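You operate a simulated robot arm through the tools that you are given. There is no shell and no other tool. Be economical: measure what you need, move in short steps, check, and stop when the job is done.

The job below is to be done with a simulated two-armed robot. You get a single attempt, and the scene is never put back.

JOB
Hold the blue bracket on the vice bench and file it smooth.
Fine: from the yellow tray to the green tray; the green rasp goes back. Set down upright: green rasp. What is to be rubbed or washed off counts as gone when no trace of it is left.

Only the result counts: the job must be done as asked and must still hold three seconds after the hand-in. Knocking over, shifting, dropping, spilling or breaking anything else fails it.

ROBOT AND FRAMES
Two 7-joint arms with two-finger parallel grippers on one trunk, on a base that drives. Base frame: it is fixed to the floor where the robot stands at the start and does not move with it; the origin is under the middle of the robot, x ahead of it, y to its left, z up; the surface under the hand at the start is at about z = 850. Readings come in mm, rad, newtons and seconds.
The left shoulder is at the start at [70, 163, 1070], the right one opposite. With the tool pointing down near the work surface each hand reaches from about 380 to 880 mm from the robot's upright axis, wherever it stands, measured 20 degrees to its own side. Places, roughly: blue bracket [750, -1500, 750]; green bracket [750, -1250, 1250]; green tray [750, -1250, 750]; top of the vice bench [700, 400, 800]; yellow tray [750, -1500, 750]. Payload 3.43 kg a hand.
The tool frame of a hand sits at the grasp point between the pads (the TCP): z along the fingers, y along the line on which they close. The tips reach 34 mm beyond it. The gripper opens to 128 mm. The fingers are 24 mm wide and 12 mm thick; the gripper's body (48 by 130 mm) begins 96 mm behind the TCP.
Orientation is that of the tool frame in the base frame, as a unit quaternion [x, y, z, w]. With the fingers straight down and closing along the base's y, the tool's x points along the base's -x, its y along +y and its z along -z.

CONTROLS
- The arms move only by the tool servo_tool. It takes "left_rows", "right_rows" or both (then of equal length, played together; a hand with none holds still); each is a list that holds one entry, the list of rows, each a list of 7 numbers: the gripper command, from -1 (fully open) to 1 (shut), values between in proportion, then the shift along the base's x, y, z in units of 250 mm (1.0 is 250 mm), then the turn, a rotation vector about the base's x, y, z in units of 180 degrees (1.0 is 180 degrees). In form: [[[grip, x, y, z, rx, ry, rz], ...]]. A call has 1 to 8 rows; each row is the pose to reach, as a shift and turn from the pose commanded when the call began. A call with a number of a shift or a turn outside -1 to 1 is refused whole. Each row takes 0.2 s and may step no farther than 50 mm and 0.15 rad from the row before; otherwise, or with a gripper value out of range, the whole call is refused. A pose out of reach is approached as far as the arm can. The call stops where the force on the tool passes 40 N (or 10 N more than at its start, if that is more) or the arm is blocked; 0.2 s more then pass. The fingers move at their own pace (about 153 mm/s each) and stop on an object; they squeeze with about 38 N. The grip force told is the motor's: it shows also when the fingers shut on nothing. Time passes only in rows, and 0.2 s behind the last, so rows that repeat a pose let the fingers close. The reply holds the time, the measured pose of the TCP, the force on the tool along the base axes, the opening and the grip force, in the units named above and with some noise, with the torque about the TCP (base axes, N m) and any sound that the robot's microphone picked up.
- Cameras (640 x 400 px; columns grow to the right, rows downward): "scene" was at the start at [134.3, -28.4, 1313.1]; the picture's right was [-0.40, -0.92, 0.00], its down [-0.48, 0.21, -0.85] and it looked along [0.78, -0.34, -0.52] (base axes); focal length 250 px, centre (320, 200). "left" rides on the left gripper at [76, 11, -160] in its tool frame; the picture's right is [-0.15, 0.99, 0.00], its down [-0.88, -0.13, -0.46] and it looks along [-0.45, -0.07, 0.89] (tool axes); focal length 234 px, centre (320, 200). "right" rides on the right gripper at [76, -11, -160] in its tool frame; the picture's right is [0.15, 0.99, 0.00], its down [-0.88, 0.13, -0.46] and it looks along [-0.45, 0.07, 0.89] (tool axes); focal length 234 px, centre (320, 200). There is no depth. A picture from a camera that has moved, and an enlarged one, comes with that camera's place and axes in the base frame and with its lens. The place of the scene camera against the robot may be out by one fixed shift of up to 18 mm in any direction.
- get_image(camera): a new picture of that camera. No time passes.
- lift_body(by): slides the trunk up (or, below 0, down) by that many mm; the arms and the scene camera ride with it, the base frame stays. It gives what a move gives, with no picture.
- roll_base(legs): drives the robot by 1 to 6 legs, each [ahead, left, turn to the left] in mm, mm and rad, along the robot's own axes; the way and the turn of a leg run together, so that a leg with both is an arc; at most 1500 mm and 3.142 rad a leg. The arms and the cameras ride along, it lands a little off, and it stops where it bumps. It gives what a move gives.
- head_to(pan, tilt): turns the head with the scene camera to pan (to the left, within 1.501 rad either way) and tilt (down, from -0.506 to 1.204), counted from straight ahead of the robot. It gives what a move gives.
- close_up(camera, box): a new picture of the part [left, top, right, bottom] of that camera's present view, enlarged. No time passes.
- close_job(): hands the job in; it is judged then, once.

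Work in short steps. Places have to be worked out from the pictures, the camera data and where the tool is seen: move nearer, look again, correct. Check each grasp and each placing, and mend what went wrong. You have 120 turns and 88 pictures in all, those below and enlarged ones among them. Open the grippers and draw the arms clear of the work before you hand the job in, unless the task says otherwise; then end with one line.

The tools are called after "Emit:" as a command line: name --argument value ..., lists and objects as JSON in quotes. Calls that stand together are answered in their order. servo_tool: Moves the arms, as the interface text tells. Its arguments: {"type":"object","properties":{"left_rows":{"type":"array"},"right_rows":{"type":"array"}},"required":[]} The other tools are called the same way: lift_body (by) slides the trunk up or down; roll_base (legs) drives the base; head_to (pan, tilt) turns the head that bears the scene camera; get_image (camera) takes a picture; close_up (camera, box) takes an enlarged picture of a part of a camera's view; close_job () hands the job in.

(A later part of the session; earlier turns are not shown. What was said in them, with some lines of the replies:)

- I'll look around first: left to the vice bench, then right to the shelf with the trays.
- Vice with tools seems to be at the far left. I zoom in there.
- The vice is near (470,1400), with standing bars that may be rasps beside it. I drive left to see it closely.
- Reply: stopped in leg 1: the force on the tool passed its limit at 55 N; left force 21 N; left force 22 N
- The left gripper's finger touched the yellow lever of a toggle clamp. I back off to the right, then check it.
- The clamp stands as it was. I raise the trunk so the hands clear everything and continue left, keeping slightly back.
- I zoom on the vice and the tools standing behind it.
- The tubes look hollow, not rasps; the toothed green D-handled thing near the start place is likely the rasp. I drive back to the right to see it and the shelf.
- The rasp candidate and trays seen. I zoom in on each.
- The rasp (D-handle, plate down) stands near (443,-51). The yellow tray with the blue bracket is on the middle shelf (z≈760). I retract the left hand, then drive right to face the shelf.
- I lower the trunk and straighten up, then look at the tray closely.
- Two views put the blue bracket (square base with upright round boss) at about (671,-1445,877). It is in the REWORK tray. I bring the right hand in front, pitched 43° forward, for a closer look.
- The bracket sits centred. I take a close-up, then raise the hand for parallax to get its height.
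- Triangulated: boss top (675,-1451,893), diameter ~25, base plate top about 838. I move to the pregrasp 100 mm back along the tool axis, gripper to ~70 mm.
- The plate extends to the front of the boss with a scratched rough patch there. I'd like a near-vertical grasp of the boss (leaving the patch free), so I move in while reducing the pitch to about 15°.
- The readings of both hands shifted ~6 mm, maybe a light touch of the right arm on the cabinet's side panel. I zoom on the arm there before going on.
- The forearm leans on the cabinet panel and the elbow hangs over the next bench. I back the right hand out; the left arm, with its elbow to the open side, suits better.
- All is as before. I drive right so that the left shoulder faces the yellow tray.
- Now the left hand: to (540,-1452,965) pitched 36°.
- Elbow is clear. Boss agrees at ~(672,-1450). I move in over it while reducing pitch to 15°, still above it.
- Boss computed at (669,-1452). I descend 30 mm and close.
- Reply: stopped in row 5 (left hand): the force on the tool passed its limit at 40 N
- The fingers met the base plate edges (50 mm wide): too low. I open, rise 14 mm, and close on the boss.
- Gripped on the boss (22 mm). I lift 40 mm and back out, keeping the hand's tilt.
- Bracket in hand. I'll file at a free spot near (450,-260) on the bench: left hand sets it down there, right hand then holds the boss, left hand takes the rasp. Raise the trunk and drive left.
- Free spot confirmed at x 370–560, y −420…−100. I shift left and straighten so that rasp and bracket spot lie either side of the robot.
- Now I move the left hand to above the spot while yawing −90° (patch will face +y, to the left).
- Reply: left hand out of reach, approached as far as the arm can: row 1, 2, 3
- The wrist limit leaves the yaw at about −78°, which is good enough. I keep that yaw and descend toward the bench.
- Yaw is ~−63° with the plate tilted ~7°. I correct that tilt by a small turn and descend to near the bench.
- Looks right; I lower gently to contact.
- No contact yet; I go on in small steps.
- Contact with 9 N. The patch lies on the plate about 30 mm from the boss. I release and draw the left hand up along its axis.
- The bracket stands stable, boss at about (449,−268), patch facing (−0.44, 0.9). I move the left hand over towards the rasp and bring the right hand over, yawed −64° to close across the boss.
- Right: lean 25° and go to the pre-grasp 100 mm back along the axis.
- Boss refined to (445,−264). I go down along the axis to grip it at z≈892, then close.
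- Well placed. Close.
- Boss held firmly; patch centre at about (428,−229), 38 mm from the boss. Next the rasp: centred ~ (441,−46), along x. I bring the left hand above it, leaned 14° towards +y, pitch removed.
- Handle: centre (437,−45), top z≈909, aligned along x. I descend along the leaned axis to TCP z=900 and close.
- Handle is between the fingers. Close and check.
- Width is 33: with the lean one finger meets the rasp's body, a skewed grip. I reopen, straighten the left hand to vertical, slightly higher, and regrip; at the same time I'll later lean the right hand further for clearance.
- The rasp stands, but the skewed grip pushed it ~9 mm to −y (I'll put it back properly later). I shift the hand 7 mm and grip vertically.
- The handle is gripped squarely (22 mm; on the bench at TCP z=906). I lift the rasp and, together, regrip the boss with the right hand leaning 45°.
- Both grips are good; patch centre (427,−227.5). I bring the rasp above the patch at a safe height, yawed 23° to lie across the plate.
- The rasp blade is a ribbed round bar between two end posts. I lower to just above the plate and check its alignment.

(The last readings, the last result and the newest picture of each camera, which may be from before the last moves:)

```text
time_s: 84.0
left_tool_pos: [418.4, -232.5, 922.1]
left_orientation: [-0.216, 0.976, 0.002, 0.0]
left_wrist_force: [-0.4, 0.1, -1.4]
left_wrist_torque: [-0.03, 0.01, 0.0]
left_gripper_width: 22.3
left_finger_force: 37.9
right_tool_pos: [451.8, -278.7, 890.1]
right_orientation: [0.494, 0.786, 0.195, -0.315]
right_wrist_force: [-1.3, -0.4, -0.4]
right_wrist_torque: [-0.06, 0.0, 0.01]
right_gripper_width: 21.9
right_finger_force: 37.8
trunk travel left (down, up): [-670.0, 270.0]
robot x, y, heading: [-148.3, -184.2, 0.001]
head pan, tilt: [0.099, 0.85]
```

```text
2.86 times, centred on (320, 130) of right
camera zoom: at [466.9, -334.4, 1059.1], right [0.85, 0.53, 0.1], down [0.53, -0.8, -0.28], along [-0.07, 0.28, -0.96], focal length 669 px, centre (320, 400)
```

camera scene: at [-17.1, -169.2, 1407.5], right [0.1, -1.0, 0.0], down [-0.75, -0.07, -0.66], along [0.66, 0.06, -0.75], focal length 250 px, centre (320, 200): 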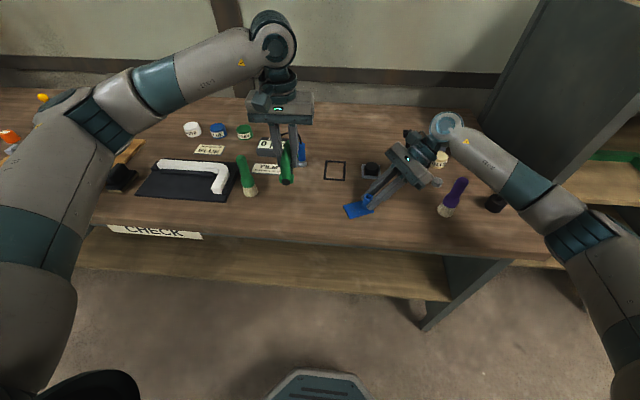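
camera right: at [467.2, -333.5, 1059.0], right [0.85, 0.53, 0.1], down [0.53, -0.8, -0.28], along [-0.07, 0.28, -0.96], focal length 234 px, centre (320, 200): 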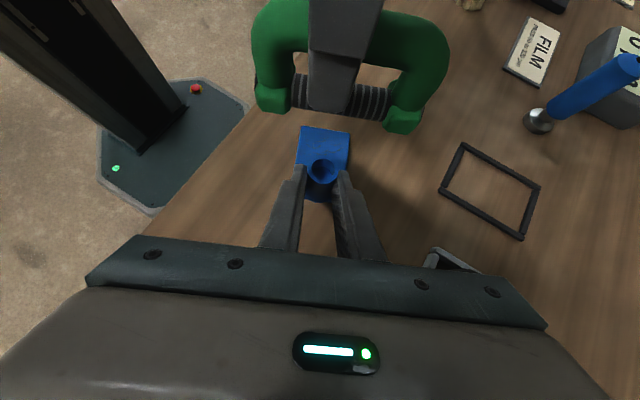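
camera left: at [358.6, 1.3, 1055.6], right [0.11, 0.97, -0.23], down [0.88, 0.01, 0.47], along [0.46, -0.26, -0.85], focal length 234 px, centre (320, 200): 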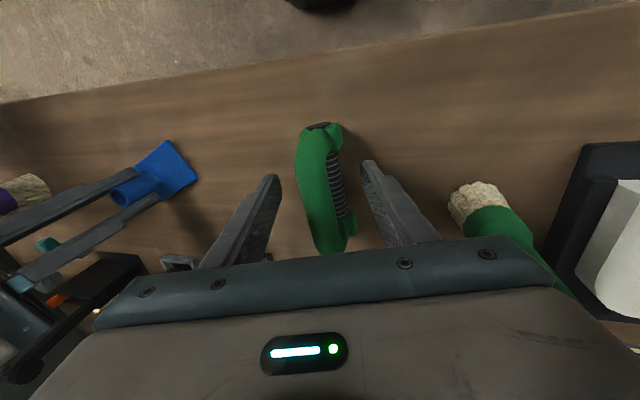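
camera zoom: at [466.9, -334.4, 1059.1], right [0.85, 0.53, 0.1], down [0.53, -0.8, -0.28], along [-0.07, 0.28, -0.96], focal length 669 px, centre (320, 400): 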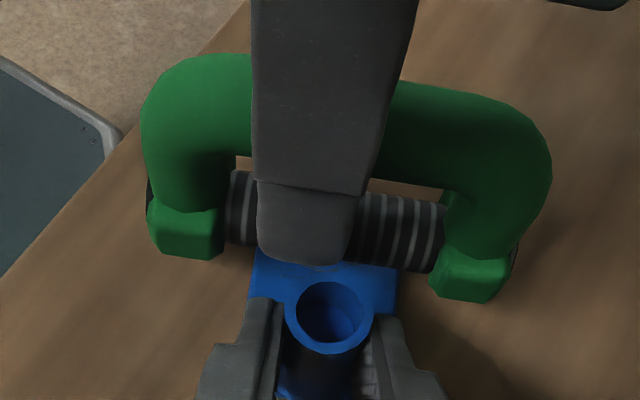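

Aligned: the plate is between the posts. I lower slowly until contact.

Emit:
servo_tool --left_rows '[[[1, 0, 0, -0.012, 0, 0, 0], [1, 0, 0, -0.024, 0, 0, 0], [1, 0, 0, -0.036, 0, 0, 0]]]'

```text
time_s: 84.8
left_tool_pos: [417.8, -233.4, 913.6]
left_orientation: [-0.216, 0.976, 0.003, 0.001]
left_wrist_force: [0.0, 0.5, -0.2]
left_wrist_torque: [-0.02, 0.01, 0.0]
left_gripper_width: 21.9
left_finger_force: 37.8
right_tool_pos: [451.0, -280.3, 891.5]
right_orientation: [0.495, 0.786, 0.195, -0.315]
right_wrist_force: [0.2, -0.1, 0.1]
right_wrist_torque: [-0.01, -0.01, 0.02]
right_gripper_width: 21.9
right_finger_force: 38.1
trunk travel left (down, up): [-670.0, 270.0]
robot x, y, heading: [-148.5, -183.5, -0.001]
head pan, tilt: [0.099, 0.85]
```

Maybe barely touching; a few mm more.

Emit:
servo_tool --left_rows '[[[1, 0, 0, -0.006, 0, 0, 0], [1, 0, 0, -0.012, 0, 0, 0]]]'

```text
time_s: 85.4
left_tool_pos: [419.8, -233.9, 912.1]
left_orientation: [-0.215, 0.977, 0.0, 0.001]
left_wrist_force: [-2.0, -1.2, 15.5]
left_wrist_torque: [-0.01, 0.15, -0.04]
left_gripper_width: 22.1
left_finger_force: 37.8
right_tool_pos: [452.2, -281.1, 889.8]
right_orientation: [0.494, 0.787, 0.194, -0.315]
right_wrist_force: [3.4, 1.1, -11.8]
right_wrist_torque: [-0.42, -0.7, -0.15]
right_gripper_width: 21.9
right_finger_force: 38.4
trunk travel left (down, up): [-670.0, 270.0]
robot x, y, heading: [-149.2, -183.8, -0.001]
head pan, tilt: [0.099, 0.85]
```

Contact with ~15 N. I file: short strokes along the plate's width while working outward and back.

Emit:
servo_tool --left_rows '[[[1, 0.0293, 0.0128, 0, 0, 0, 0], [1, -0.0357, 0.0018, 0, 0, 0, 0], [1, 0.0165, 0.0421, 0, 0, 0, 0], [1, -0.0485, 0.0311, 0, 0, 0, 0], [1, 0.0053, 0.0677, 0, 0, 0, 0], [1, -0.0453, 0.0238, 0, 0, 0, 0], [1, 0.0229, 0.0274, 0, 0, 0, 0], [1, 0, 0, 0, 0, 0, 0]]]'

Emit:
close_up --camera "right" --box '[220, 60, 420, 200]'

```text
time_s: 87.2
left_tool_pos: [420.4, -232.4, 913.2]
left_orientation: [-0.217, 0.976, 0.003, 0.003]
left_wrist_force: [-0.5, 17.0, 21.7]
left_wrist_torque: [0.62, -0.1, 0.12]
left_gripper_width: 22.0
left_finger_force: 37.8
right_tool_pos: [451.4, -280.9, 891.7]
right_orientation: [0.495, 0.786, 0.195, -0.314]
right_wrist_force: [4.9, -19.1, -7.4]
right_wrist_torque: [-0.27, -0.34, 0.12]
right_gripper_width: 21.8
right_finger_force: 37.9
trunk travel left (down, up): [-670.0, 270.0]
robot x, y, heading: [-143.4, -183.3, -0.002]
head pan, tilt: [0.099, 0.85]
```

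```text
2.86 times, centred on (320, 130) of right
camera zoom: at [466.3, -335.7, 1059.7], right [0.85, 0.53, 0.1], down [0.53, -0.8, -0.27], along [-0.07, 0.28, -0.96], focal length 669 px, centre (320, 400)
```

zoom: 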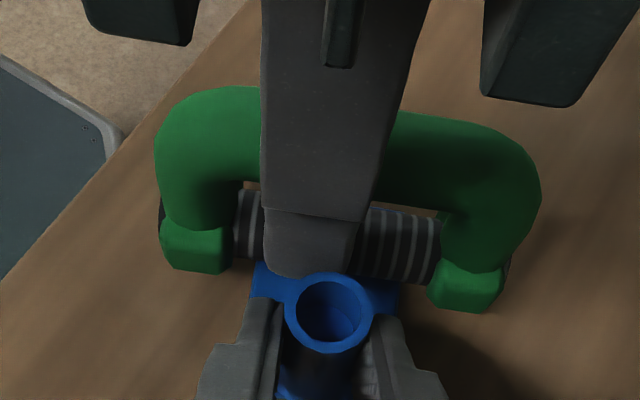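

Possibly a finger brushes the boss at the near end. I lift and look at the patch.

Emit:
servo_tool --left_rows '[[[1, -0.02, 0.04, 0.04, 0, 0, 0], [1, -0.04, 0.1, 0.2, 0, 0, 0], [1, -0.08, 0.26, 0.32, 0, 0, 0], [1, -0.12, 0.42, 0.36, 0, 0, 0]]]'

Emit:
close_up --camera "right" --box '[260, 90, 380, 200]'

```text
refused: row 3 steps farther than a row can; nothing moved
```

```text
3.64 times, centred on (320, 145) of right
camera zoom: at [466.3, -335.7, 1059.7], right [0.85, 0.53, 0.1], down [0.53, -0.8, -0.27], along [-0.07, 0.28, -0.96], focal length 852 px, centre (320, 400)
```

zoom: 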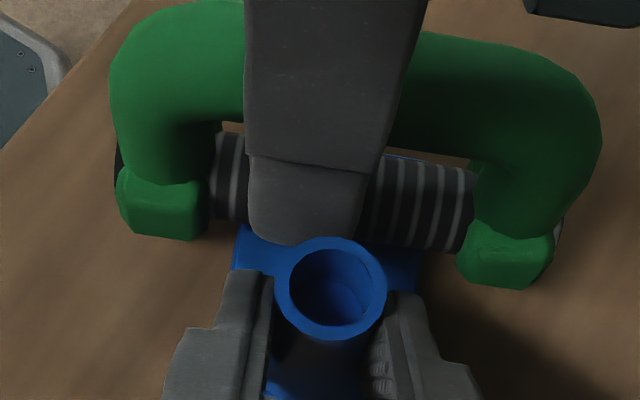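

A step was too long; repeat with smaller steps.

Emit:
servo_tool --left_rows '[[[1, -0.02, 0.04, 0.04, 0, 0, 0], [1, -0.04, 0.08, 0.18, 0, 0, 0], [1, -0.07, 0.2, 0.28, 0, 0, 0], [1, -0.1, 0.34, 0.34, 0, 0, 0], [1, -0.1, 0.48, 0.36, 0, 0, 0]]]'

Emit:
close_up --camera "right" --box '[260, 90, 380, 200]'

```text
time_s: 88.4
left_tool_pos: [391.2, -113.0, 1000.9]
left_orientation: [-0.215, 0.977, 0.001, 0.001]
left_wrist_force: [-0.8, 0.6, -1.9]
left_wrist_torque: [-0.05, 0.03, 0.0]
left_gripper_width: 21.9
left_finger_force: 38.0
right_tool_pos: [451.3, -279.4, 891.2]
right_orientation: [0.495, 0.786, 0.195, -0.315]
right_wrist_force: [-0.3, 0.6, 0.8]
right_wrist_torque: [0.13, 0.0, 0.06]
right_gripper_width: 22.1
right_finger_force: 37.8
trunk travel left (down, up): [-670.0, 270.0]
robot x, y, heading: [-147.0, -184.8, -0.0]
head pan, tilt: [0.099, 0.85]
```

```text
3.64 times, centred on (320, 145) of right
camera zoom: at [466.3, -333.5, 1059.8], right [0.85, 0.53, 0.1], down [0.53, -0.8, -0.28], along [-0.07, 0.28, -0.96], focal length 852 px, centre (320, 400)
```

zoom: 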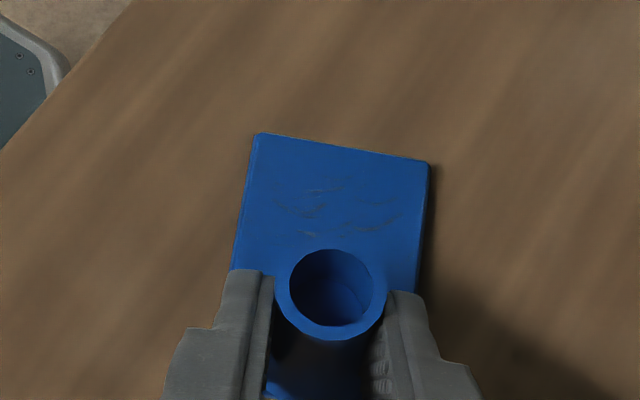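

The marks have faded but not gone. I go back for more passes with the same pressure.

Emit:
servo_tool --left_rows '[[[1, 0, -0.14, -0.02, 0, 0, 0], [1, 0.03, -0.28, -0.08, 0, 0, 0], [1, 0.06, -0.4, -0.18, 0, 0, 0], [1, 0.08, -0.44, -0.32, 0, 0, 0], [1, 0.087, -0.451, -0.362, 0, 0, 0]]]'

Emit:
servo_tool --left_rows '[[[1, 0.0366, 0.016, 0, 0, 0, 0], [1, -0.0366, -0.016, 0, 0, 0, 0], [1, 0.0302, 0.0306, 0, 0, 0, 0], [1, -0.043, -0.0014, 0, 0, 0, 0], [1, 0.0366, 0.016, 0, 0, 0, 0], [1, -0.0302, -0.0306, 0, 0, 0, 0], [1, 0.043, 0.0014, 0, 0, 0, 0], [1, 0, 0, 0, 0, 0, 0]]]'

Emit:
servo_tool --left_rows '[[[1, 0.0366, 0.016, 0, 0, 0, 0], [1, -0.0366, -0.016, 0, 0, 0, 0], [1, 0.0302, 0.0306, 0, 0, 0, 0], [1, -0.043, -0.0014, 0, 0, 0, 0], [1, 0.0366, 0.016, 0, 0, 0, 0], [1, -0.0302, -0.0306, 0, 0, 0, 0], [1, 0.043, 0.0014, 0, 0, 0, 0], [1, 0, 0, 0, 0, 0, 0]]]'

```text
time_s: 89.6
left_tool_pos: [414.6, -224.3, 913.0]
left_orientation: [-0.216, 0.976, 0.002, 0.003]
left_wrist_force: [-2.7, 3.8, 12.3]
left_wrist_torque: [0.02, 0.05, 0.01]
left_gripper_width: 22.2
left_finger_force: 38.1
right_tool_pos: [452.3, -280.0, 891.5]
right_orientation: [0.496, 0.786, 0.196, -0.313]
right_wrist_force: [4.2, -3.6, 0.0]
right_wrist_torque: [0.39, -0.15, -0.13]
right_gripper_width: 22.0
right_finger_force: 38.0
trunk travel left (down, up): [-670.0, 270.0]
robot x, y, heading: [-145.3, -184.0, -0.004]
head pan, tilt: [0.099, 0.85]
```

```text
time_s: 90.9
left_tool_pos: [414.8, -225.6, 911.5]
left_orientation: [-0.212, 0.977, 0.002, -0.003]
left_wrist_force: [-5.5, 3.0, 13.5]
left_wrist_torque: [0.17, -0.15, 0.06]
left_gripper_width: 22.0
left_finger_force: 38.1
right_tool_pos: [452.6, -281.6, 891.0]
right_orientation: [0.498, 0.785, 0.198, -0.312]
right_wrist_force: [-1.2, -3.2, 5.7]
right_wrist_torque: [0.81, 0.6, 0.19]
right_gripper_width: 21.8
right_finger_force: 37.8
trunk travel left (down, up): [-670.0, 270.0]
robot x, y, heading: [-146.2, -186.6, -0.001]
head pan, tilt: [0.099, 0.85]
stopped in row 6 (left hand): the force on the tool passed its limit at 43 N (the readings are from after the stop); the commanded pose is now the measured one
```

```text
time_s: 92.7
left_tool_pos: [418.5, -227.6, 912.0]
left_orientation: [-0.211, 0.977, -0.001, 0.0]
left_wrist_force: [9.2, -11.7, 18.0]
left_wrist_torque: [-0.46, -0.73, -0.21]
left_gripper_width: 22.1
left_finger_force: 37.7
right_tool_pos: [451.9, -280.4, 890.9]
right_orientation: [0.496, 0.786, 0.196, -0.312]
right_wrist_force: [-4.1, 4.4, 3.9]
right_wrist_torque: [-0.32, -0.08, 0.16]
right_gripper_width: 21.9
right_finger_force: 38.3
trunk travel left (down, up): [-670.0, 270.0]
robot x, y, heading: [-147.3, -183.7, -0.002]
head pan, tilt: [0.099, 0.85]
```

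One stroke hit the limit (a post meeting the plate edge likely); I'll use shorter strokes. Lift aside and look.

Emit:
servo_tool --left_rows '[[[1, -0.02, 0.04, 0.04, 0, 0, 0], [1, -0.04, 0.08, 0.18, 0, 0, 0], [1, -0.07, 0.2, 0.28, 0, 0, 0], [1, -0.1, 0.34, 0.34, 0, 0, 0], [1, -0.1, 0.48, 0.36, 0, 0, 0]]]'

Emit:
close_up --camera "right" --box '[270, 110, 370, 190]'

```text
time_s: 93.9
left_tool_pos: [391.3, -104.4, 999.5]
left_orientation: [-0.212, 0.977, 0.001, -0.003]
left_wrist_force: [-0.2, -0.4, -1.0]
left_wrist_torque: [-0.04, -0.02, -0.04]
left_gripper_width: 22.0
left_finger_force: 37.8
right_tool_pos: [453.3, -279.9, 891.2]
right_orientation: [0.499, 0.784, 0.197, -0.31]
right_wrist_force: [-0.6, 1.7, 10.1]
right_wrist_torque: [0.86, 0.34, -0.07]
right_gripper_width: 22.0
right_finger_force: 37.9
trunk travel left (down, up): [-670.0, 270.0]
robot x, y, heading: [-144.7, -182.6, -0.004]
head pan, tilt: [0.099, 0.85]
```

```text
5.00 times, centred on (320, 150) of right
camera zoom: at [467.0, -334.2, 1059.1], right [0.85, 0.52, 0.1], down [0.52, -0.81, -0.27], along [-0.06, 0.28, -0.96], focal length 1171 px, centre (320, 450)
```

zoom: 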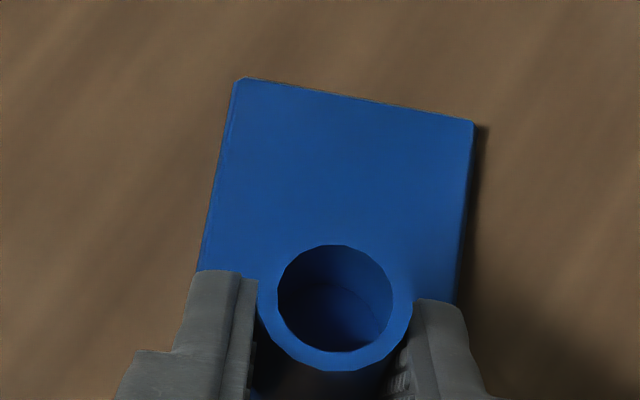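

The plate is clean. Now I return the rasp: over its original place, turning back 22.5°.

Emit:
servo_tool --left_rows '[[[1, 0.05, 0.06, 0, 0, 0, -0.031], [1, 0.1, 0.12, 0, 0, 0, -0.062], [1, 0.15, 0.18, 0, 0, 0, -0.094], [1, 0.19, 0.236, 0, 0, 0, -0.125], [1, 0.19, 0.236, -0.15, 0, 0, -0.125], [1, 0.19, 0.236, -0.28, 0, 0, -0.125]]]'

Emit:
close_up --camera "scene" --box '[230, 100, 330, 240]'

Emit:
get_image --camera "left"

```text
time_s: 95.3
left_tool_pos: [438.5, -46.7, 929.3]
left_orientation: [-0.017, 1.0, 0.002, -0.002]
left_wrist_force: [0.5, 0.7, -1.4]
left_wrist_torque: [0.0, -0.02, 0.01]
left_gripper_width: 21.8
left_finger_force: 38.0
right_tool_pos: [453.6, -280.8, 890.6]
right_orientation: [0.499, 0.785, 0.197, -0.311]
right_wrist_force: [1.8, -0.4, 12.7]
right_wrist_torque: [0.43, 0.15, -0.05]
right_gripper_width: 21.9
right_finger_force: 38.1
trunk travel left (down, up): [-670.0, 270.0]
robot x, y, heading: [-150.7, -186.0, -0.002]
head pan, tilt: [0.099, 0.85]
```

```text
2.86 times, centred on (280, 170) of scene
camera zoom: at [-18.7, -168.7, 1407.7], right [0.1, -1.0, 0.0], down [-0.75, -0.07, -0.66], along [0.66, 0.06, -0.75], focal length 714 px, centre (434, 286)
```

zoom: 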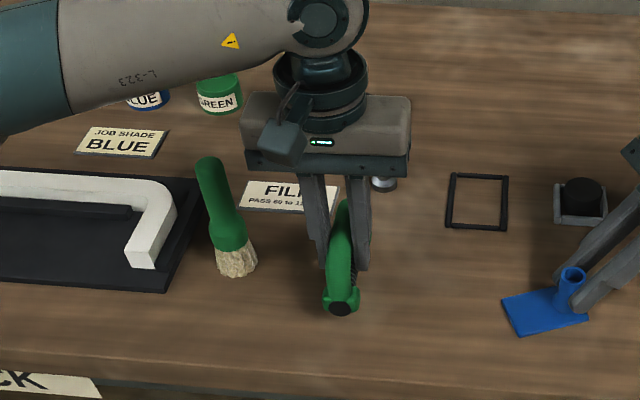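

```text
23 pictures are left
camera left: at [362.5, -37.8, 1089.9], right [0.11, 0.99, 0.0], down [0.89, -0.1, 0.45], along [0.45, -0.05, -0.89], focal length 234 px, centre (320, 200)
```

left: 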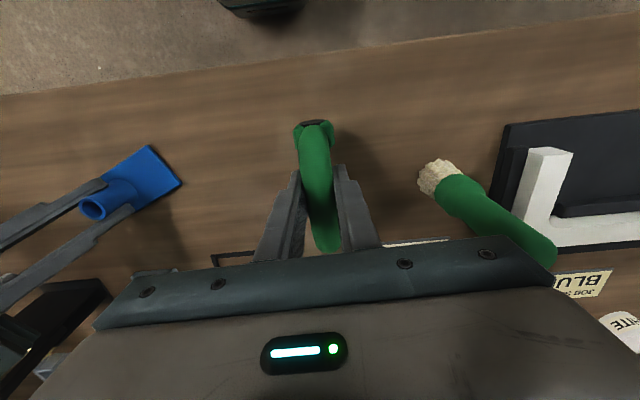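

Grip unchanged. I lower to the bench gently.

Emit:
servo_tool --left_rows '[[[1, 0, 0.003, -0.05, 0, 0, 0], [1, 0, 0.003, -0.08, 0, 0, 0], [1, 0, 0.003, -0.088, 0, 0, 0]]]'

```text
time_s: 96.1
left_tool_pos: [438.9, -47.3, 907.3]
left_orientation: [-0.016, 1.0, 0.001, -0.003]
left_wrist_force: [0.2, -0.5, -2.0]
left_wrist_torque: [0.01, 0.0, 0.02]
left_gripper_width: 21.9
left_finger_force: 38.3
right_tool_pos: [453.1, -282.2, 889.7]
right_orientation: [0.498, 0.785, 0.197, -0.312]
right_wrist_force: [1.8, -0.9, 14.7]
right_wrist_torque: [0.29, 0.13, -0.08]
right_gripper_width: 21.9
right_finger_force: 38.3
trunk travel left (down, up): [-670.0, 270.0]
robot x, y, heading: [-148.3, -184.5, -0.004]
head pan, tilt: [0.099, 0.85]
```

Emit:
servo_tool --left_rows '[[[1, 0, 0.004, -0.006, 0, 0, 0], [1, 0, 0.004, -0.01, 0, 0, 0]]]'

```text
time_s: 96.7
left_tool_pos: [438.6, -45.3, 905.7]
left_orientation: [-0.016, 1.0, 0.001, -0.001]
left_wrist_force: [-1.2, 0.3, 3.7]
left_wrist_torque: [-0.05, -0.17, -0.03]
left_gripper_width: 21.9
left_finger_force: 38.6
right_tool_pos: [453.1, -281.0, 890.7]
right_orientation: [0.499, 0.785, 0.197, -0.31]
right_wrist_force: [3.6, 0.2, 13.1]
right_wrist_torque: [0.26, 0.06, -0.13]
right_gripper_width: 21.7
right_finger_force: 37.9
trunk travel left (down, up): [-670.0, 270.0]
robot x, y, heading: [-148.0, -185.8, -0.001]
head pan, tilt: [0.099, 0.85]
```

On the bench. Release and rise.

Emit:
servo_tool --left_rows '[[[0.6, 0, 0, 0, 0, 0, 0], [0.2, 0, 0, 0, 0, 0, 0], [0.2, 0, 0, 0.04, 0, 0, 0], [0.2, 0, 0, 0.2, 0, 0, 0], [0.2, 0, 0, 0.38, 0, 0, 0], [0.2, 0, 0, 0.56, 0, 0, 0]]]'

Emit:
close_up --camera "scene" --box '[220, 100, 340, 240]'

Emit:
get_image --camera "left"

```text
time_s: 98.1
left_tool_pos: [437.6, -45.5, 1046.2]
left_orientation: [-0.016, 1.0, 0.003, -0.002]
left_wrist_force: [0.5, -0.4, 0.8]
left_wrist_torque: [-0.03, -0.01, 0.01]
left_gripper_width: 51.0
left_finger_force: 0.1
right_tool_pos: [452.7, -280.6, 890.4]
right_orientation: [0.499, 0.784, 0.197, -0.311]
right_wrist_force: [0.6, -1.1, 14.2]
right_wrist_torque: [0.15, 0.01, -0.15]
right_gripper_width: 22.0
right_finger_force: 38.3
trunk travel left (down, up): [-670.0, 270.0]
robot x, y, heading: [-148.3, -185.8, -0.0]
head pan, tilt: [0.099, 0.85]
```

```text
2.86 times, centred on (280, 170) of scene
camera zoom: at [-19.0, -169.0, 1407.6], right [0.1, -1.0, 0.0], down [-0.75, -0.07, -0.66], along [0.66, 0.06, -0.75], focal length 714 px, centre (434, 286)
```

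zoom: 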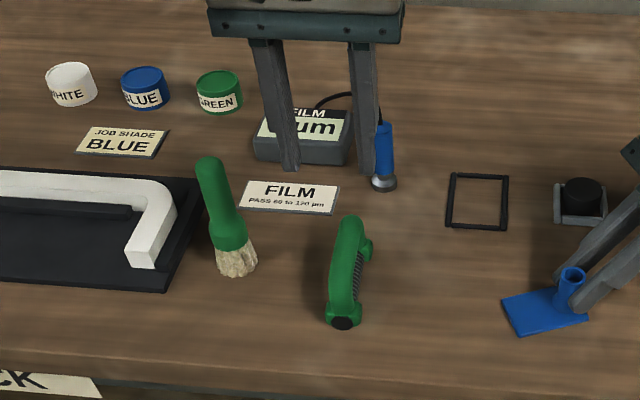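

```text
21 pictures are left
camera left: at [362.4, -36.3, 1206.8], right [0.11, 0.99, 0.0], down [0.89, -0.1, 0.45], along [0.45, -0.05, -0.89], focal length 234 px, centre (320, 200)
```

left: 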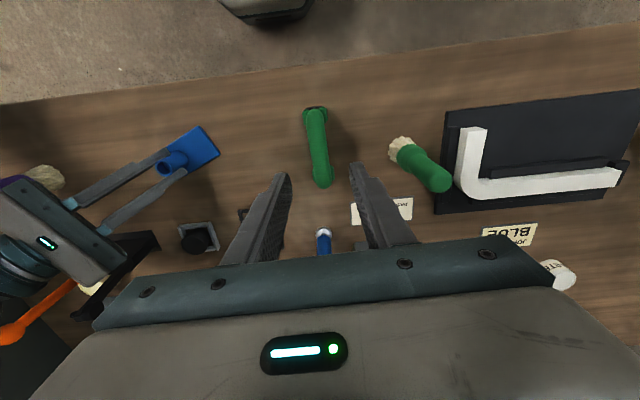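

The rasp is back at its original place. Now the right hand releases the boss and withdraws along its axis, then up.

Emit:
servo_tool --right_rows '[[[0.5, 0, 0, 0.004, 0, 0, 0], [0.2, 0, 0, 0.006, 0, 0, 0], [0.2, 0.024, -0.051, 0.062, 0, 0, 0], [0.2, 0.071, -0.154, 0.175, 0, 0, 0], [0.2, 0.071, -0.154, 0.35, 0, 0, 0], [0.2, 0.04, -0.2, 0.53, -0.04, -0.02, 0], [0.2, 0.0, -0.3, 0.68, -0.08, -0.04, 0], [0.2, -0.06, -0.42, 0.8, -0.12, -0.06, 0]]]'

Emit:
close_up --camera "scene" --box '[240, 60, 480, 240]'

Emit:
close_up --camera "left" --box '[130, 100, 250, 190]'

```text
time_s: 99.9
left_tool_pos: [438.3, -44.9, 1046.1]
left_orientation: [-0.018, 1.0, 0.002, -0.003]
left_wrist_force: [0.3, 0.7, -0.2]
left_wrist_torque: [0.03, -0.01, 0.01]
left_gripper_width: 51.1
left_finger_force: 0.2
right_tool_pos: [440.1, -387.8, 1088.7]
right_orientation: [0.528, 0.833, 0.09, -0.137]
right_wrist_force: [-0.3, -0.3, -0.3]
right_wrist_torque: [0.03, -0.03, -0.04]
right_gripper_width: 51.3
right_finger_force: 0.1
trunk travel left (down, up): [-670.0, 270.0]
robot x, y, heading: [-149.8, -182.7, -0.003]
head pan, tilt: [0.099, 0.85]
```

```text
2.22 times, centred on (360, 150) of scene
camera zoom: at [-19.1, -168.9, 1407.6], right [0.1, -1.0, 0.0], down [-0.75, -0.07, -0.66], along [0.66, 0.06, -0.75], focal length 556 px, centre (231, 311)
```

zoom: 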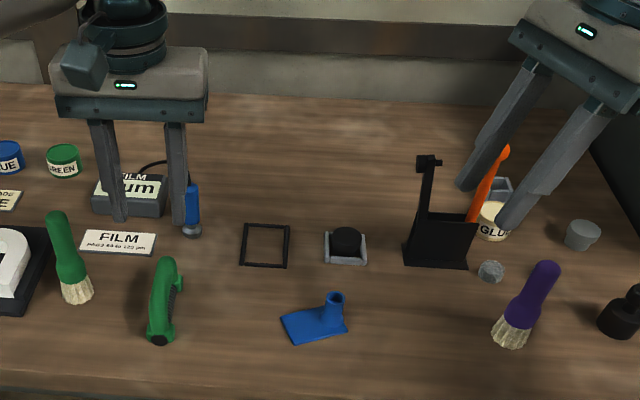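

```text
4.44 times, centred on (190, 145) of left
camera zoom: at [362.5, -36.2, 1206.5], right [0.11, 0.99, 0.0], down [0.89, -0.1, 0.45], along [0.45, -0.05, -0.89], focal length 1041 px, centre (898, 444)
```

zoom: 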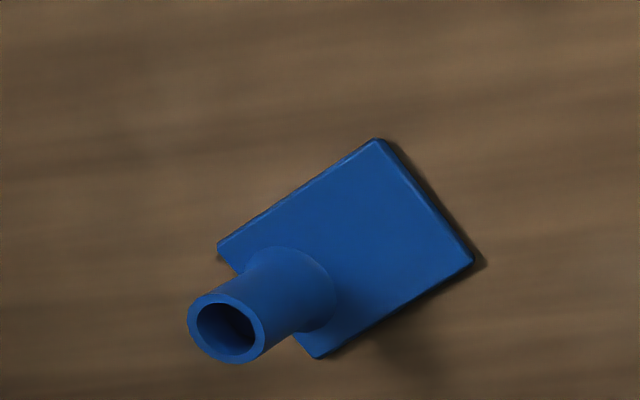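

Smooth and clean from the left view too. Now the left hand takes the bracket again, as before: yaw −65° over the boss, while the right hand draws away.

Emit:
servo_tool --left_rows '[[[-0.1, 0, -0.1, 0, 0, 0, -0.045], [-0.1, 0, -0.2, 0, 0, 0, -0.09], [-0.1, 0, -0.3, 0, 0, 0, -0.135], [-0.1, 0, -0.4, 0, 0, 0, -0.18], [-0.1, 0, -0.5, 0, 0, 0, -0.225], [-0.1, 0, -0.6, 0, 0, 0, -0.27], [-0.1, 0, -0.7, -0.04, 0, 0, -0.315], [-0.1, 0, -0.79, -0.08, 0, 0, -0.36]]]' --right_rows '[[[0.2, -0.05, -0.03, 0.08, -0.02, 0, 0], [0.2, -0.1, -0.06, 0.16, -0.04, 0, 0], [0.2, -0.15, -0.09, 0.24, -0.06, 0, 0.03], [0.2, -0.2, -0.12, 0.3, -0.08, 0, 0.07], [0.2, -0.26, -0.15, 0.36, -0.08, 0, 0.11], [0.2, -0.32, -0.18, 0.42, -0.08, 0, 0.15], [0.2, -0.4, -0.2, 0.48, -0.08, 0, 0.19], [0.2, -0.48, -0.22, 0.5, -0.08, 0, 0.23]]]'

Emit:
servo_tool --left_rows '[[[-0.1, 0, 0, -0.05, -0.0378, -0.0175, 0], [-0.1, 0, 0, -0.1, -0.0755, -0.035, 0], [-0.1, 0, 0, -0.16, -0.0755, -0.035, 0]]]'

Emit:
get_image --camera "left"

```text
time_s: 101.7
left_tool_pos: [440.4, -243.8, 1025.7]
left_orientation: [0.522, 0.853, 0.004, -0.002]
left_wrist_force: [-0.1, -0.1, -0.6]
left_wrist_torque: [0.01, 0.0, 0.01]
left_gripper_width: 70.4
left_finger_force: 0.0
right_tool_pos: [319.7, -441.1, 1213.9]
right_orientation: [0.211, 0.97, -0.065, -0.096]
right_wrist_force: [-0.3, 0.0, 0.4]
right_wrist_torque: [0.03, -0.01, -0.02]
right_gripper_width: 51.4
right_finger_force: 0.0
trunk travel left (down, up): [-670.0, 270.0]
robot x, y, heading: [-148.0, -186.2, -0.004]
head pan, tilt: [0.099, 0.85]
```

```text
time_s: 102.5
left_tool_pos: [440.2, -243.2, 984.0]
left_orientation: [0.517, 0.846, -0.07, 0.108]
left_wrist_force: [0.0, 0.2, -1.2]
left_wrist_torque: [-0.01, 0.01, 0.0]
left_gripper_width: 70.4
left_finger_force: 0.0
right_tool_pos: [320.9, -441.5, 1214.8]
right_orientation: [0.213, 0.97, -0.065, -0.096]
right_wrist_force: [1.0, -0.4, -0.4]
right_wrist_torque: [0.02, 0.0, -0.02]
right_gripper_width: 51.2
right_finger_force: 0.0
trunk travel left (down, up): [-670.0, 270.0]
robot x, y, heading: [-145.4, -184.9, 0.001]
head pan, tilt: [0.099, 0.85]
```

```text
18 pictures are left
camera left: at [398.8, -136.3, 1120.5], right [0.95, 0.32, 0.03], down [0.22, -0.71, 0.66], along [0.24, -0.62, -0.75], focal length 234 px, centre (320, 200)
```

left: 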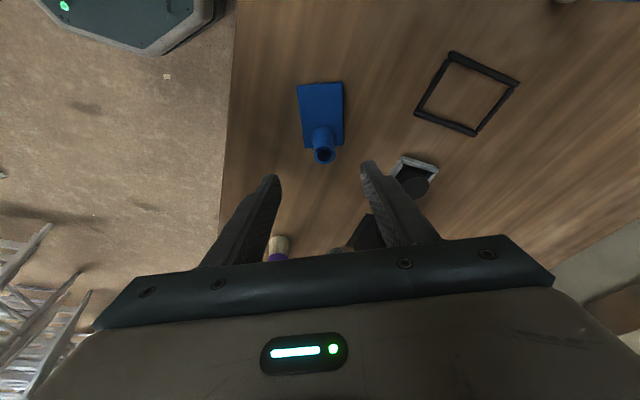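

Boss is at about (450,−264). I descend most of the way and recheck.

Emit:
servo_tool --left_rows '[[[-0.1, 0.015, -0.03, -0.13, 0, 0, 0], [-0.1, 0.035, -0.075, -0.3, 0, 0, 0]]]'

Emit:
close_up --camera "left" --box '[220, 70, 420, 230]'

```text
time_s: 103.1
left_tool_pos: [450.0, -262.0, 910.5]
left_orientation: [0.517, 0.847, -0.069, 0.107]
left_wrist_force: [0.0, -0.8, -0.2]
left_wrist_torque: [0.0, -0.01, 0.01]
left_gripper_width: 70.1
left_finger_force: 0.1
right_tool_pos: [320.1, -440.9, 1214.7]
right_orientation: [0.212, 0.97, -0.066, -0.096]
right_wrist_force: [-0.3, -0.2, 0.2]
right_wrist_torque: [0.04, 0.04, -0.01]
right_gripper_width: 51.4
right_finger_force: 0.2
trunk travel left (down, up): [-670.0, 270.0]
robot x, y, heading: [-146.7, -183.0, -0.003]
head pan, tilt: [0.099, 0.85]
```

```text
2.50 times, centred on (320, 150) of left
camera zoom: at [408.8, -155.1, 1046.2], right [0.95, 0.33, 0.03], down [0.22, -0.71, 0.66], along [0.24, -0.62, -0.75], focal length 585 px, centre (320, 325)
```

zoom: 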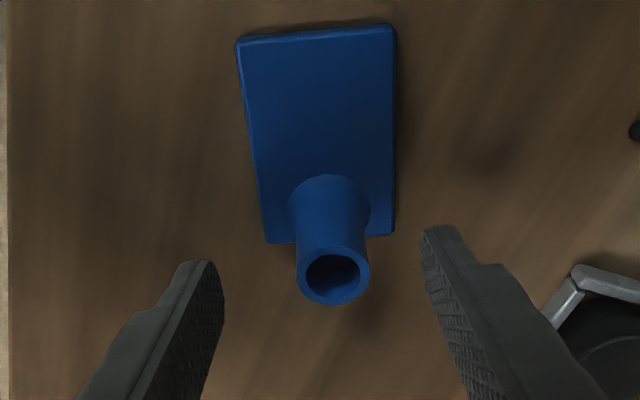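

Nearly centred. I shift 3 mm, descend the last 13 mm, and close.

Emit:
servo_tool --left_rows '[[[-0.1, 0.016, -0.006, -0.025, 0, 0, 0], [0.2, 0.016, -0.008, -0.05, 0, 0, 0], [1, 0.016, -0.008, -0.05, 0, 0, 0], [1, 0.016, -0.008, -0.05, 0, 0, 0]]]'

Emit:
close_up --camera "left" --box '[220, 70, 420, 230]'

```text
time_s: 104.1
left_tool_pos: [452.8, -263.9, 897.1]
left_orientation: [0.518, 0.846, -0.069, 0.107]
left_wrist_force: [0.4, 0.0, 0.6]
left_wrist_torque: [0.01, 0.0, -0.01]
left_gripper_width: 22.1
left_finger_force: 38.0
right_tool_pos: [320.6, -440.0, 1214.4]
right_orientation: [0.212, 0.97, -0.065, -0.096]
right_wrist_force: [0.4, 1.0, 0.6]
right_wrist_torque: [-0.03, 0.02, -0.01]
right_gripper_width: 51.1
right_finger_force: 0.0
trunk travel left (down, up): [-670.0, 270.0]
robot x, y, heading: [-147.0, -186.3, 0.001]
head pan, tilt: [0.099, 0.85]
```

```text
2.50 times, centred on (320, 150) of left
camera zoom: at [412.0, -156.3, 1033.0], right [0.95, 0.33, 0.03], down [0.22, -0.71, 0.66], along [0.24, -0.62, -0.75], focal length 585 px, centre (320, 325)
```

zoom: 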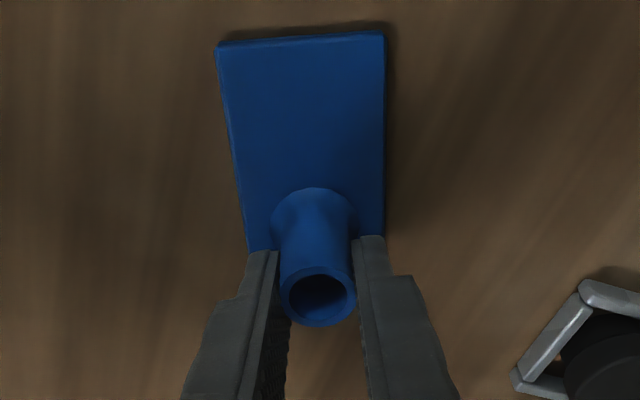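

Gripped (22 mm). I lift and turn the hand back to straight, at carrying position.

Emit:
servo_tool --left_rows '[[[1, 0, 0, 0.14, 0, 0, 0], [1, 0, 0.06, 0.28, 0, 0, 0.03], [1, 0, 0.16, 0.42, 0, 0, 0.075], [1, 0, 0.28, 0.55, 0, 0, 0.12], [1, -0.01, 0.42, 0.66, 0, 0, 0.165], [1, -0.02, 0.57, 0.76, 0, 0, 0.21], [1, -0.03, 0.72, 0.86, 0, 0, 0.255], [1, -0.04, 0.87, 0.92, 0, 0, 0.3]]]'

Emit:
servo_tool --left_rows '[[[1, 0, 0, 0, 0, 0, 0.03], [1, 0, 0, 0, 0, 0, 0.058]]]'

Emit:
roll_base --legs '[[0, -1265, 0]]'

```text
time_s: 105.9
left_tool_pos: [440.6, -45.3, 1130.1]
left_orientation: [0.076, 0.989, -0.013, 0.127]
left_wrist_force: [0.7, 0.2, -2.0]
left_wrist_torque: [-0.01, -0.03, -0.03]
left_gripper_width: 22.4
left_finger_force: 38.1
right_tool_pos: [320.2, -438.8, 1215.5]
right_orientation: [0.213, 0.97, -0.066, -0.095]
right_wrist_force: [0.0, 0.2, -0.1]
right_wrist_torque: [0.01, -0.03, 0.03]
right_gripper_width: 51.3
right_finger_force: 0.0
trunk travel left (down, up): [-670.0, 270.0]
robot x, y, heading: [-145.8, -182.6, -0.0]
head pan, tilt: [0.099, 0.85]
```

```text
time_s: 106.5
left_tool_pos: [442.6, -46.4, 1129.1]
left_orientation: [-0.015, 0.992, -0.001, 0.128]
left_wrist_force: [0.2, -0.4, -0.2]
left_wrist_torque: [-0.04, 0.02, 0.0]
left_gripper_width: 22.3
left_finger_force: 38.2
right_tool_pos: [321.8, -439.9, 1214.5]
right_orientation: [0.212, 0.97, -0.066, -0.096]
right_wrist_force: [-0.4, 0.5, -1.0]
right_wrist_torque: [-0.01, 0.0, 0.0]
right_gripper_width: 51.1
right_finger_force: 0.0
trunk travel left (down, up): [-670.0, 270.0]
robot x, y, heading: [-142.9, -187.2, -0.0]
head pan, tilt: [0.099, 0.85]
```

```text
time_s: 112.9
left_tool_pos: [457.6, -1309.8, 1128.6]
left_orientation: [-0.032, 0.991, 0.0, 0.127]
left_wrist_force: [1.1, 0.3, -0.1]
left_wrist_torque: [-0.01, -0.03, -0.03]
left_gripper_width: 21.6
left_finger_force: 37.7
right_tool_pos: [349.2, -1707.8, 1213.8]
right_orientation: [0.194, 0.974, -0.068, -0.095]
right_wrist_force: [0.3, 0.2, -0.8]
right_wrist_torque: [0.0, 0.04, -0.01]
right_gripper_width: 51.1
right_finger_force: 0.0
trunk travel left (down, up): [-670.0, 270.0]
robot x, y, heading: [-127.0, -1468.7, 0.029]
head pan, tilt: [0.099, 0.85]
```

I back off slightly, straighten, lower the trunk again and look at the trays.

Emit:
roll_base --legs '[[-45, 0, -0.029]]'

Emit:
lift_body --by -170

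Emit:
head_to --pan 0.1 --tilt 0.5

Emit:
get_image --camera "scene"

Emit:
get_image --camera "left"

```text
time_s: 113.8
left_tool_pos: [421.0, -1328.6, 1127.6]
left_orientation: [-0.018, 0.992, -0.001, 0.125]
left_wrist_force: [0.3, 0.7, -0.8]
left_wrist_torque: [0.01, 0.03, 0.03]
left_gripper_width: 21.9
left_finger_force: 38.0
right_tool_pos: [302.9, -1721.6, 1212.6]
right_orientation: [0.209, 0.971, -0.065, -0.098]
right_wrist_force: [0.3, 0.9, 0.4]
right_wrist_torque: [0.01, 0.03, -0.02]
right_gripper_width: 51.3
right_finger_force: 0.1
trunk travel left (down, up): [-670.0, 270.0]
robot x, y, heading: [-171.9, -1469.6, 0.004]
head pan, tilt: [0.099, 0.85]
```

```text
time_s: 115.7
left_tool_pos: [418.2, -1328.5, 957.5]
left_orientation: [-0.018, 0.992, -0.001, 0.128]
left_wrist_force: [0.6, 0.2, -1.4]
left_wrist_torque: [0.03, -0.02, -0.02]
left_gripper_width: 21.7
left_finger_force: 37.7
right_tool_pos: [299.2, -1722.9, 1044.0]
right_orientation: [0.209, 0.971, -0.066, -0.095]
right_wrist_force: [-0.8, -0.5, 1.0]
right_wrist_torque: [-0.02, 0.02, 0.02]
right_gripper_width: 51.3
right_finger_force: 0.0
trunk travel left (down, up): [-500.0, 440.0]
robot x, y, heading: [-170.2, -1468.0, 0.0]
head pan, tilt: [0.099, 0.85]
```

```text
time_s: 116.6
left_tool_pos: [418.4, -1328.9, 959.0]
left_orientation: [-0.017, 0.992, -0.001, 0.128]
left_wrist_force: [0.3, -0.9, -1.7]
left_wrist_torque: [-0.02, 0.01, -0.01]
left_gripper_width: 22.0
left_finger_force: 37.9
right_tool_pos: [299.0, -1723.2, 1044.2]
right_orientation: [0.21, 0.971, -0.067, -0.096]
right_wrist_force: [0.1, 0.6, 0.2]
right_wrist_torque: [0.01, 0.0, 0.02]
right_gripper_width: 51.2
right_finger_force: 0.0
trunk travel left (down, up): [-500.0, 440.0]
robot x, y, heading: [-172.1, -1466.1, 0.004]
head pan, tilt: [0.099, 0.499]
```

```text
15 pictures are left
camera scene: at [-28.2, -1452.2, 1267.4], right [0.1, -0.99, 0.0], down [-0.48, -0.05, -0.88], along [0.87, 0.09, -0.48], focal length 250 px, centre (320, 200)
```

scene: 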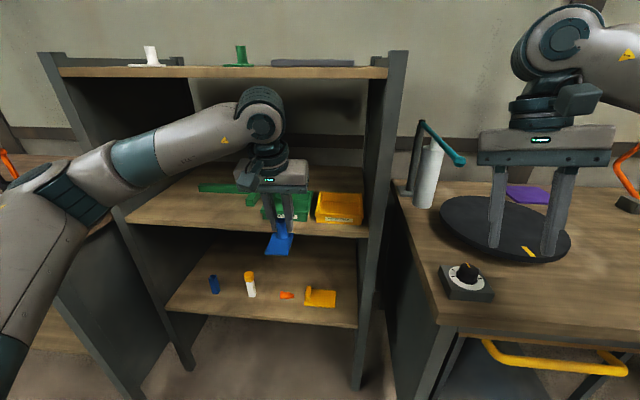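

```text
14 pictures are left
camera left: at [304.3, -1319.6, 1094.4], right [0.11, 0.99, 0.03], down [0.74, -0.1, 0.66], along [0.66, -0.05, -0.75], focal length 234 px, centre (320, 200)
```

left: 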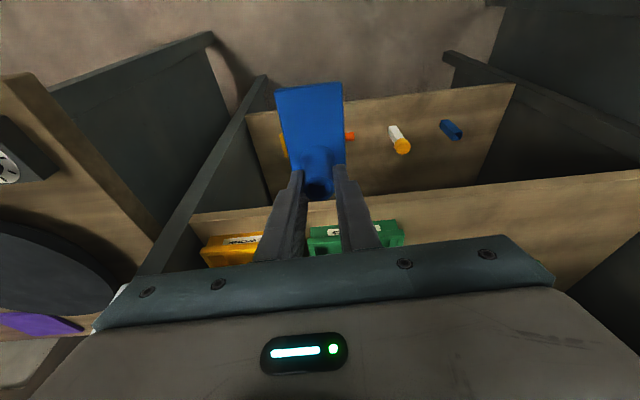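

Green tray spans y≈−1365…−1212, front near x=600. I move the bracket in toward it in stages at z≈940.

Emit:
servo_tool --left_rows '[[[1, 0.13, 0.034, -0.015, 0, 0, 0], [1, 0.28, 0.068, -0.03, 0, 0, 0], [1, 0.44, 0.102, -0.045, 0, 0, 0], [1, 0.6, 0.136, -0.06, 0, 0, 0], [1, 0.74, 0.168, -0.072, 0, 0, 0]]]'

Emit:
get_image --camera "left"

```text
time_s: 117.8
left_tool_pos: [605.1, -1287.3, 941.0]
left_orientation: [-0.017, 0.992, 0.0, 0.127]
left_wrist_force: [0.3, 0.3, -1.0]
left_wrist_torque: [0.04, -0.01, 0.02]
left_gripper_width: 21.7
left_finger_force: 37.9
right_tool_pos: [299.8, -1723.6, 1044.6]
right_orientation: [0.209, 0.971, -0.066, -0.097]
right_wrist_force: [0.2, 0.0, -0.7]
right_wrist_torque: [0.03, 0.02, -0.01]
right_gripper_width: 51.1
right_finger_force: 0.1
trunk travel left (down, up): [-500.0, 440.0]
robot x, y, heading: [-171.6, -1468.0, 0.004]
head pan, tilt: [0.099, 0.499]
```

```text
13 pictures are left
camera left: at [490.4, -1277.9, 1076.8], right [0.11, 0.99, 0.03], down [0.74, -0.1, 0.66], along [0.66, -0.05, -0.75], focal length 234 px, centre (320, 200)
```

left: 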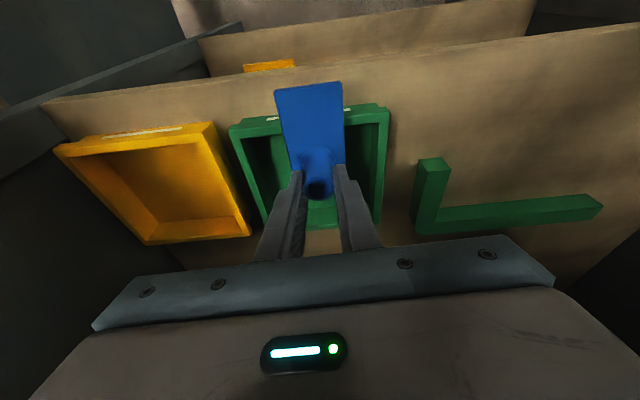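

Tray rim measured: x 576–720, y −1370…−1218. The boss should go to about (671,−1293); I move there and descend to just above the floor.

Emit:
servo_tool --left_rows '[[[1, 0.14, -0.012, 0, 0, 0, 0], [1, 0.268, -0.024, 0, 0, 0, 0], [1, 0.268, -0.024, -0.07, 0, 0, 0], [1, 0.268, -0.024, -0.13, 0, 0, 0]]]'

Emit:
get_image --camera "left"

```text
time_s: 118.8
left_tool_pos: [668.8, -1292.1, 905.7]
left_orientation: [-0.018, 0.992, 0.0, 0.128]
left_wrist_force: [-0.3, -0.3, -0.7]
left_wrist_torque: [0.03, -0.03, 0.01]
left_gripper_width: 21.9
left_finger_force: 37.6
right_tool_pos: [298.9, -1722.8, 1043.9]
right_orientation: [0.209, 0.971, -0.067, -0.097]
right_wrist_force: [1.1, -0.3, 0.1]
right_wrist_torque: [0.01, 0.03, -0.01]
right_gripper_width: 51.4
right_finger_force: 0.0
trunk travel left (down, up): [-500.0, 440.0]
robot x, y, heading: [-166.3, -1472.6, 0.006]
head pan, tilt: [0.099, 0.499]
```

```text
12 pictures are left
camera left: at [555.2, -1282.6, 1043.4], right [0.11, 0.99, 0.03], down [0.74, -0.1, 0.66], along [0.66, -0.05, -0.75], focal length 234 px, centre (320, 200)
```

left: 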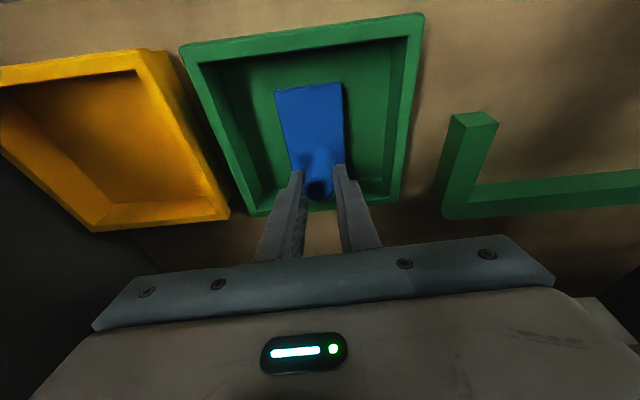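

Well inside the tray. Lower to contact in small steps.

Emit:
servo_tool --left_rows '[[[1, 0, 0, -0.01, 0, 0, 0], [1, 0, 0, -0.02, 0, 0, 0]]]'

```text
time_s: 119.4
left_tool_pos: [669.0, -1292.0, 902.9]
left_orientation: [-0.017, 0.992, -0.002, 0.127]
left_wrist_force: [0.7, -0.4, -1.3]
left_wrist_torque: [-0.01, -0.03, 0.0]
left_gripper_width: 22.0
left_finger_force: 37.8
right_tool_pos: [300.3, -1722.7, 1043.3]
right_orientation: [0.21, 0.971, -0.067, -0.095]
right_wrist_force: [-1.2, -0.7, 0.0]
right_wrist_torque: [-0.01, -0.04, 0.0]
right_gripper_width: 51.0
right_finger_force: 0.1
trunk travel left (down, up): [-500.0, 440.0]
robot x, y, heading: [-170.5, -1469.6, 0.004]
head pan, tilt: [0.099, 0.499]
```

Emit:
servo_tool --left_rows '[[[1, 0, 0, -0.008, 0, 0, 0], [1, 0, 0, -0.016, 0, 0, 0]]]'

```text
time_s: 120.0
left_tool_pos: [670.7, -1292.1, 900.8]
left_orientation: [-0.017, 0.992, 0.0, 0.129]
left_wrist_force: [1.3, 1.1, 7.7]
left_wrist_torque: [0.3, 0.46, -0.09]
left_gripper_width: 21.7
left_finger_force: 38.3
right_tool_pos: [298.0, -1722.6, 1044.3]
right_orientation: [0.209, 0.971, -0.066, -0.096]
right_wrist_force: [-0.6, -0.5, -0.5]
right_wrist_torque: [0.02, -0.01, 0.0]
right_gripper_width: 51.1
right_finger_force: 0.1
trunk travel left (down, up): [-500.0, 440.0]
robot x, y, heading: [-173.9, -1473.4, 0.009]
head pan, tilt: [0.099, 0.499]
```

Contact on the tray floor. Release, rise along the axis and back out.

Emit:
servo_tool --left_rows '[[[0.6, 0, 0, 0.004, 0, 0, 0], [0.1, 0, 0, 0.006, 0, 0, 0], [0.1, -0.016, 0, 0.07, 0, 0, 0], [0.1, -0.05, 0, 0.2, 0, 0, 0], [0.1, -0.2, 0, 0.22, 0, 0, 0], [0.1, -0.38, 0, 0.24, 0, 0, 0], [0.1, -0.56, 0, 0.26, 0, 0, 0], [0.1, -0.75, 0, 0.28, 0, 0, 0]]]'

Emit:
get_image --camera "left"

Emit:
get_image --camera "scene"

```text
time_s: 121.8
left_tool_pos: [480.4, -1291.7, 971.3]
left_orientation: [-0.018, 0.992, -0.001, 0.128]
left_wrist_force: [0.6, 0.8, -0.1]
left_wrist_torque: [0.0, -0.04, -0.05]
left_gripper_width: 57.6
left_finger_force: 0.0
right_tool_pos: [298.3, -1722.8, 1044.7]
right_orientation: [0.209, 0.971, -0.067, -0.096]
right_wrist_force: [-0.2, -0.6, 0.7]
right_wrist_torque: [-0.02, -0.05, 0.0]
right_gripper_width: 51.2
right_finger_force: 0.0
trunk travel left (down, up): [-500.0, 440.0]
robot x, y, heading: [-168.6, -1468.8, 0.006]
head pan, tilt: [0.099, 0.499]
```

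```text
11 pictures are left
camera left: at [366.2, -1282.4, 1107.3], right [0.11, 0.99, 0.03], down [0.74, -0.1, 0.67], along [0.66, -0.05, -0.75], focal length 234 px, centre (320, 200)
```

left: 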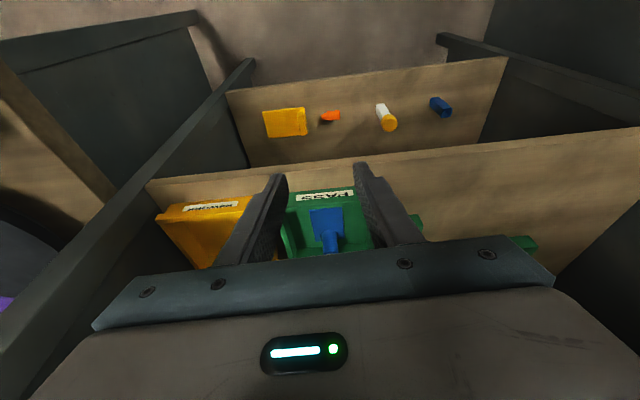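

```text
10 pictures are left
camera scene: at [-29.4, -1451.6, 1267.7], right [0.1, -0.99, 0.0], down [-0.48, -0.05, -0.88], along [0.87, 0.09, -0.48], focal length 250 px, centre (320, 200)
```

scene: 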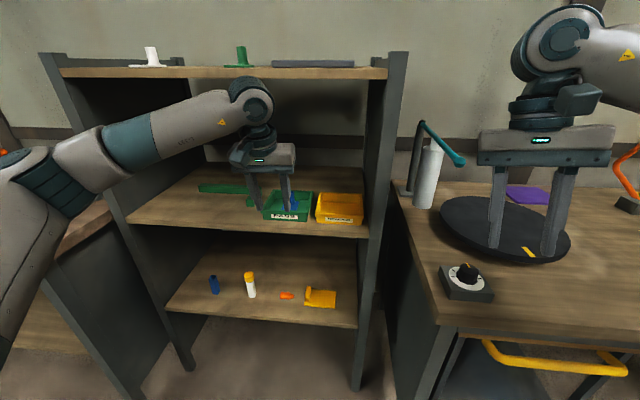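

The bracket stands in the PASS tray. I open both grippers and draw the left hand further back.

Emit:
servo_tool --left_rows '[[[-1, -0.16, 0, 0.06, 0, 0, 0], [-1, -0.32, 0, 0.12, 0, 0, 0], [-1, -0.48, 0, 0.16, 0, 0, 0]]]' --right_rows '[[[-1, 0, 0, 0, 0, 0, 0], [-1, 0, 0, 0, 0, 0, 0], [-1, 0, 0, 0, 0, 0, 0]]]'

Emit:
close_up --camera "scene" --box '[220, 160, 380, 260]'

```text
time_s: 122.6
left_tool_pos: [361.4, -1294.9, 1010.2]
left_orientation: [-0.019, 0.992, 0.0, 0.127]
left_wrist_force: [0.7, 0.2, 0.3]
left_wrist_torque: [-0.01, -0.02, 0.0]
left_gripper_width: 127.8
left_finger_force: 0.1
right_tool_pos: [298.7, -1723.1, 1045.0]
right_orientation: [0.209, 0.971, -0.066, -0.095]
right_wrist_force: [-0.6, -0.3, 0.0]
right_wrist_torque: [-0.01, -0.04, 0.0]
right_gripper_width: 128.3
right_finger_force: 0.1
trunk travel left (down, up): [-500.0, 440.0]
robot x, y, heading: [-173.8, -1474.6, 0.006]
head pan, tilt: [0.099, 0.499]
```

```text
4.00 times, centred on (300, 210) of scene
camera zoom: at [-29.2, -1452.1, 1267.6], right [0.1, -0.99, 0.0], down [-0.48, -0.05, -0.88], along [0.87, 0.09, -0.48], focal length 1000 px, centre (400, 160)
```

zoom: 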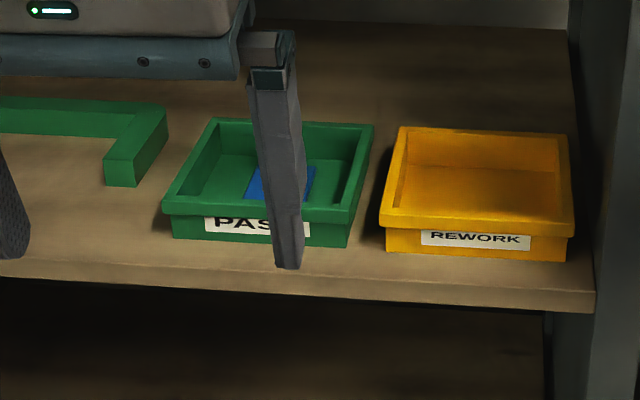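

Everything is in place: the bracket is filed and in the green tray, the rasp is back upright, and the hands are clear and open. I hand in.

Emit:
close_job

```text
The job is handed in.
```

I filed the blue bracket on the vice bench until no marks showed and moved it from the yellow tray to the green tray. The green rasp is back upright, within a few mm of where it was. Early on, my left finger bumped the toggle-clamp lever on the bench, but the clamp still looked upright afterwards.
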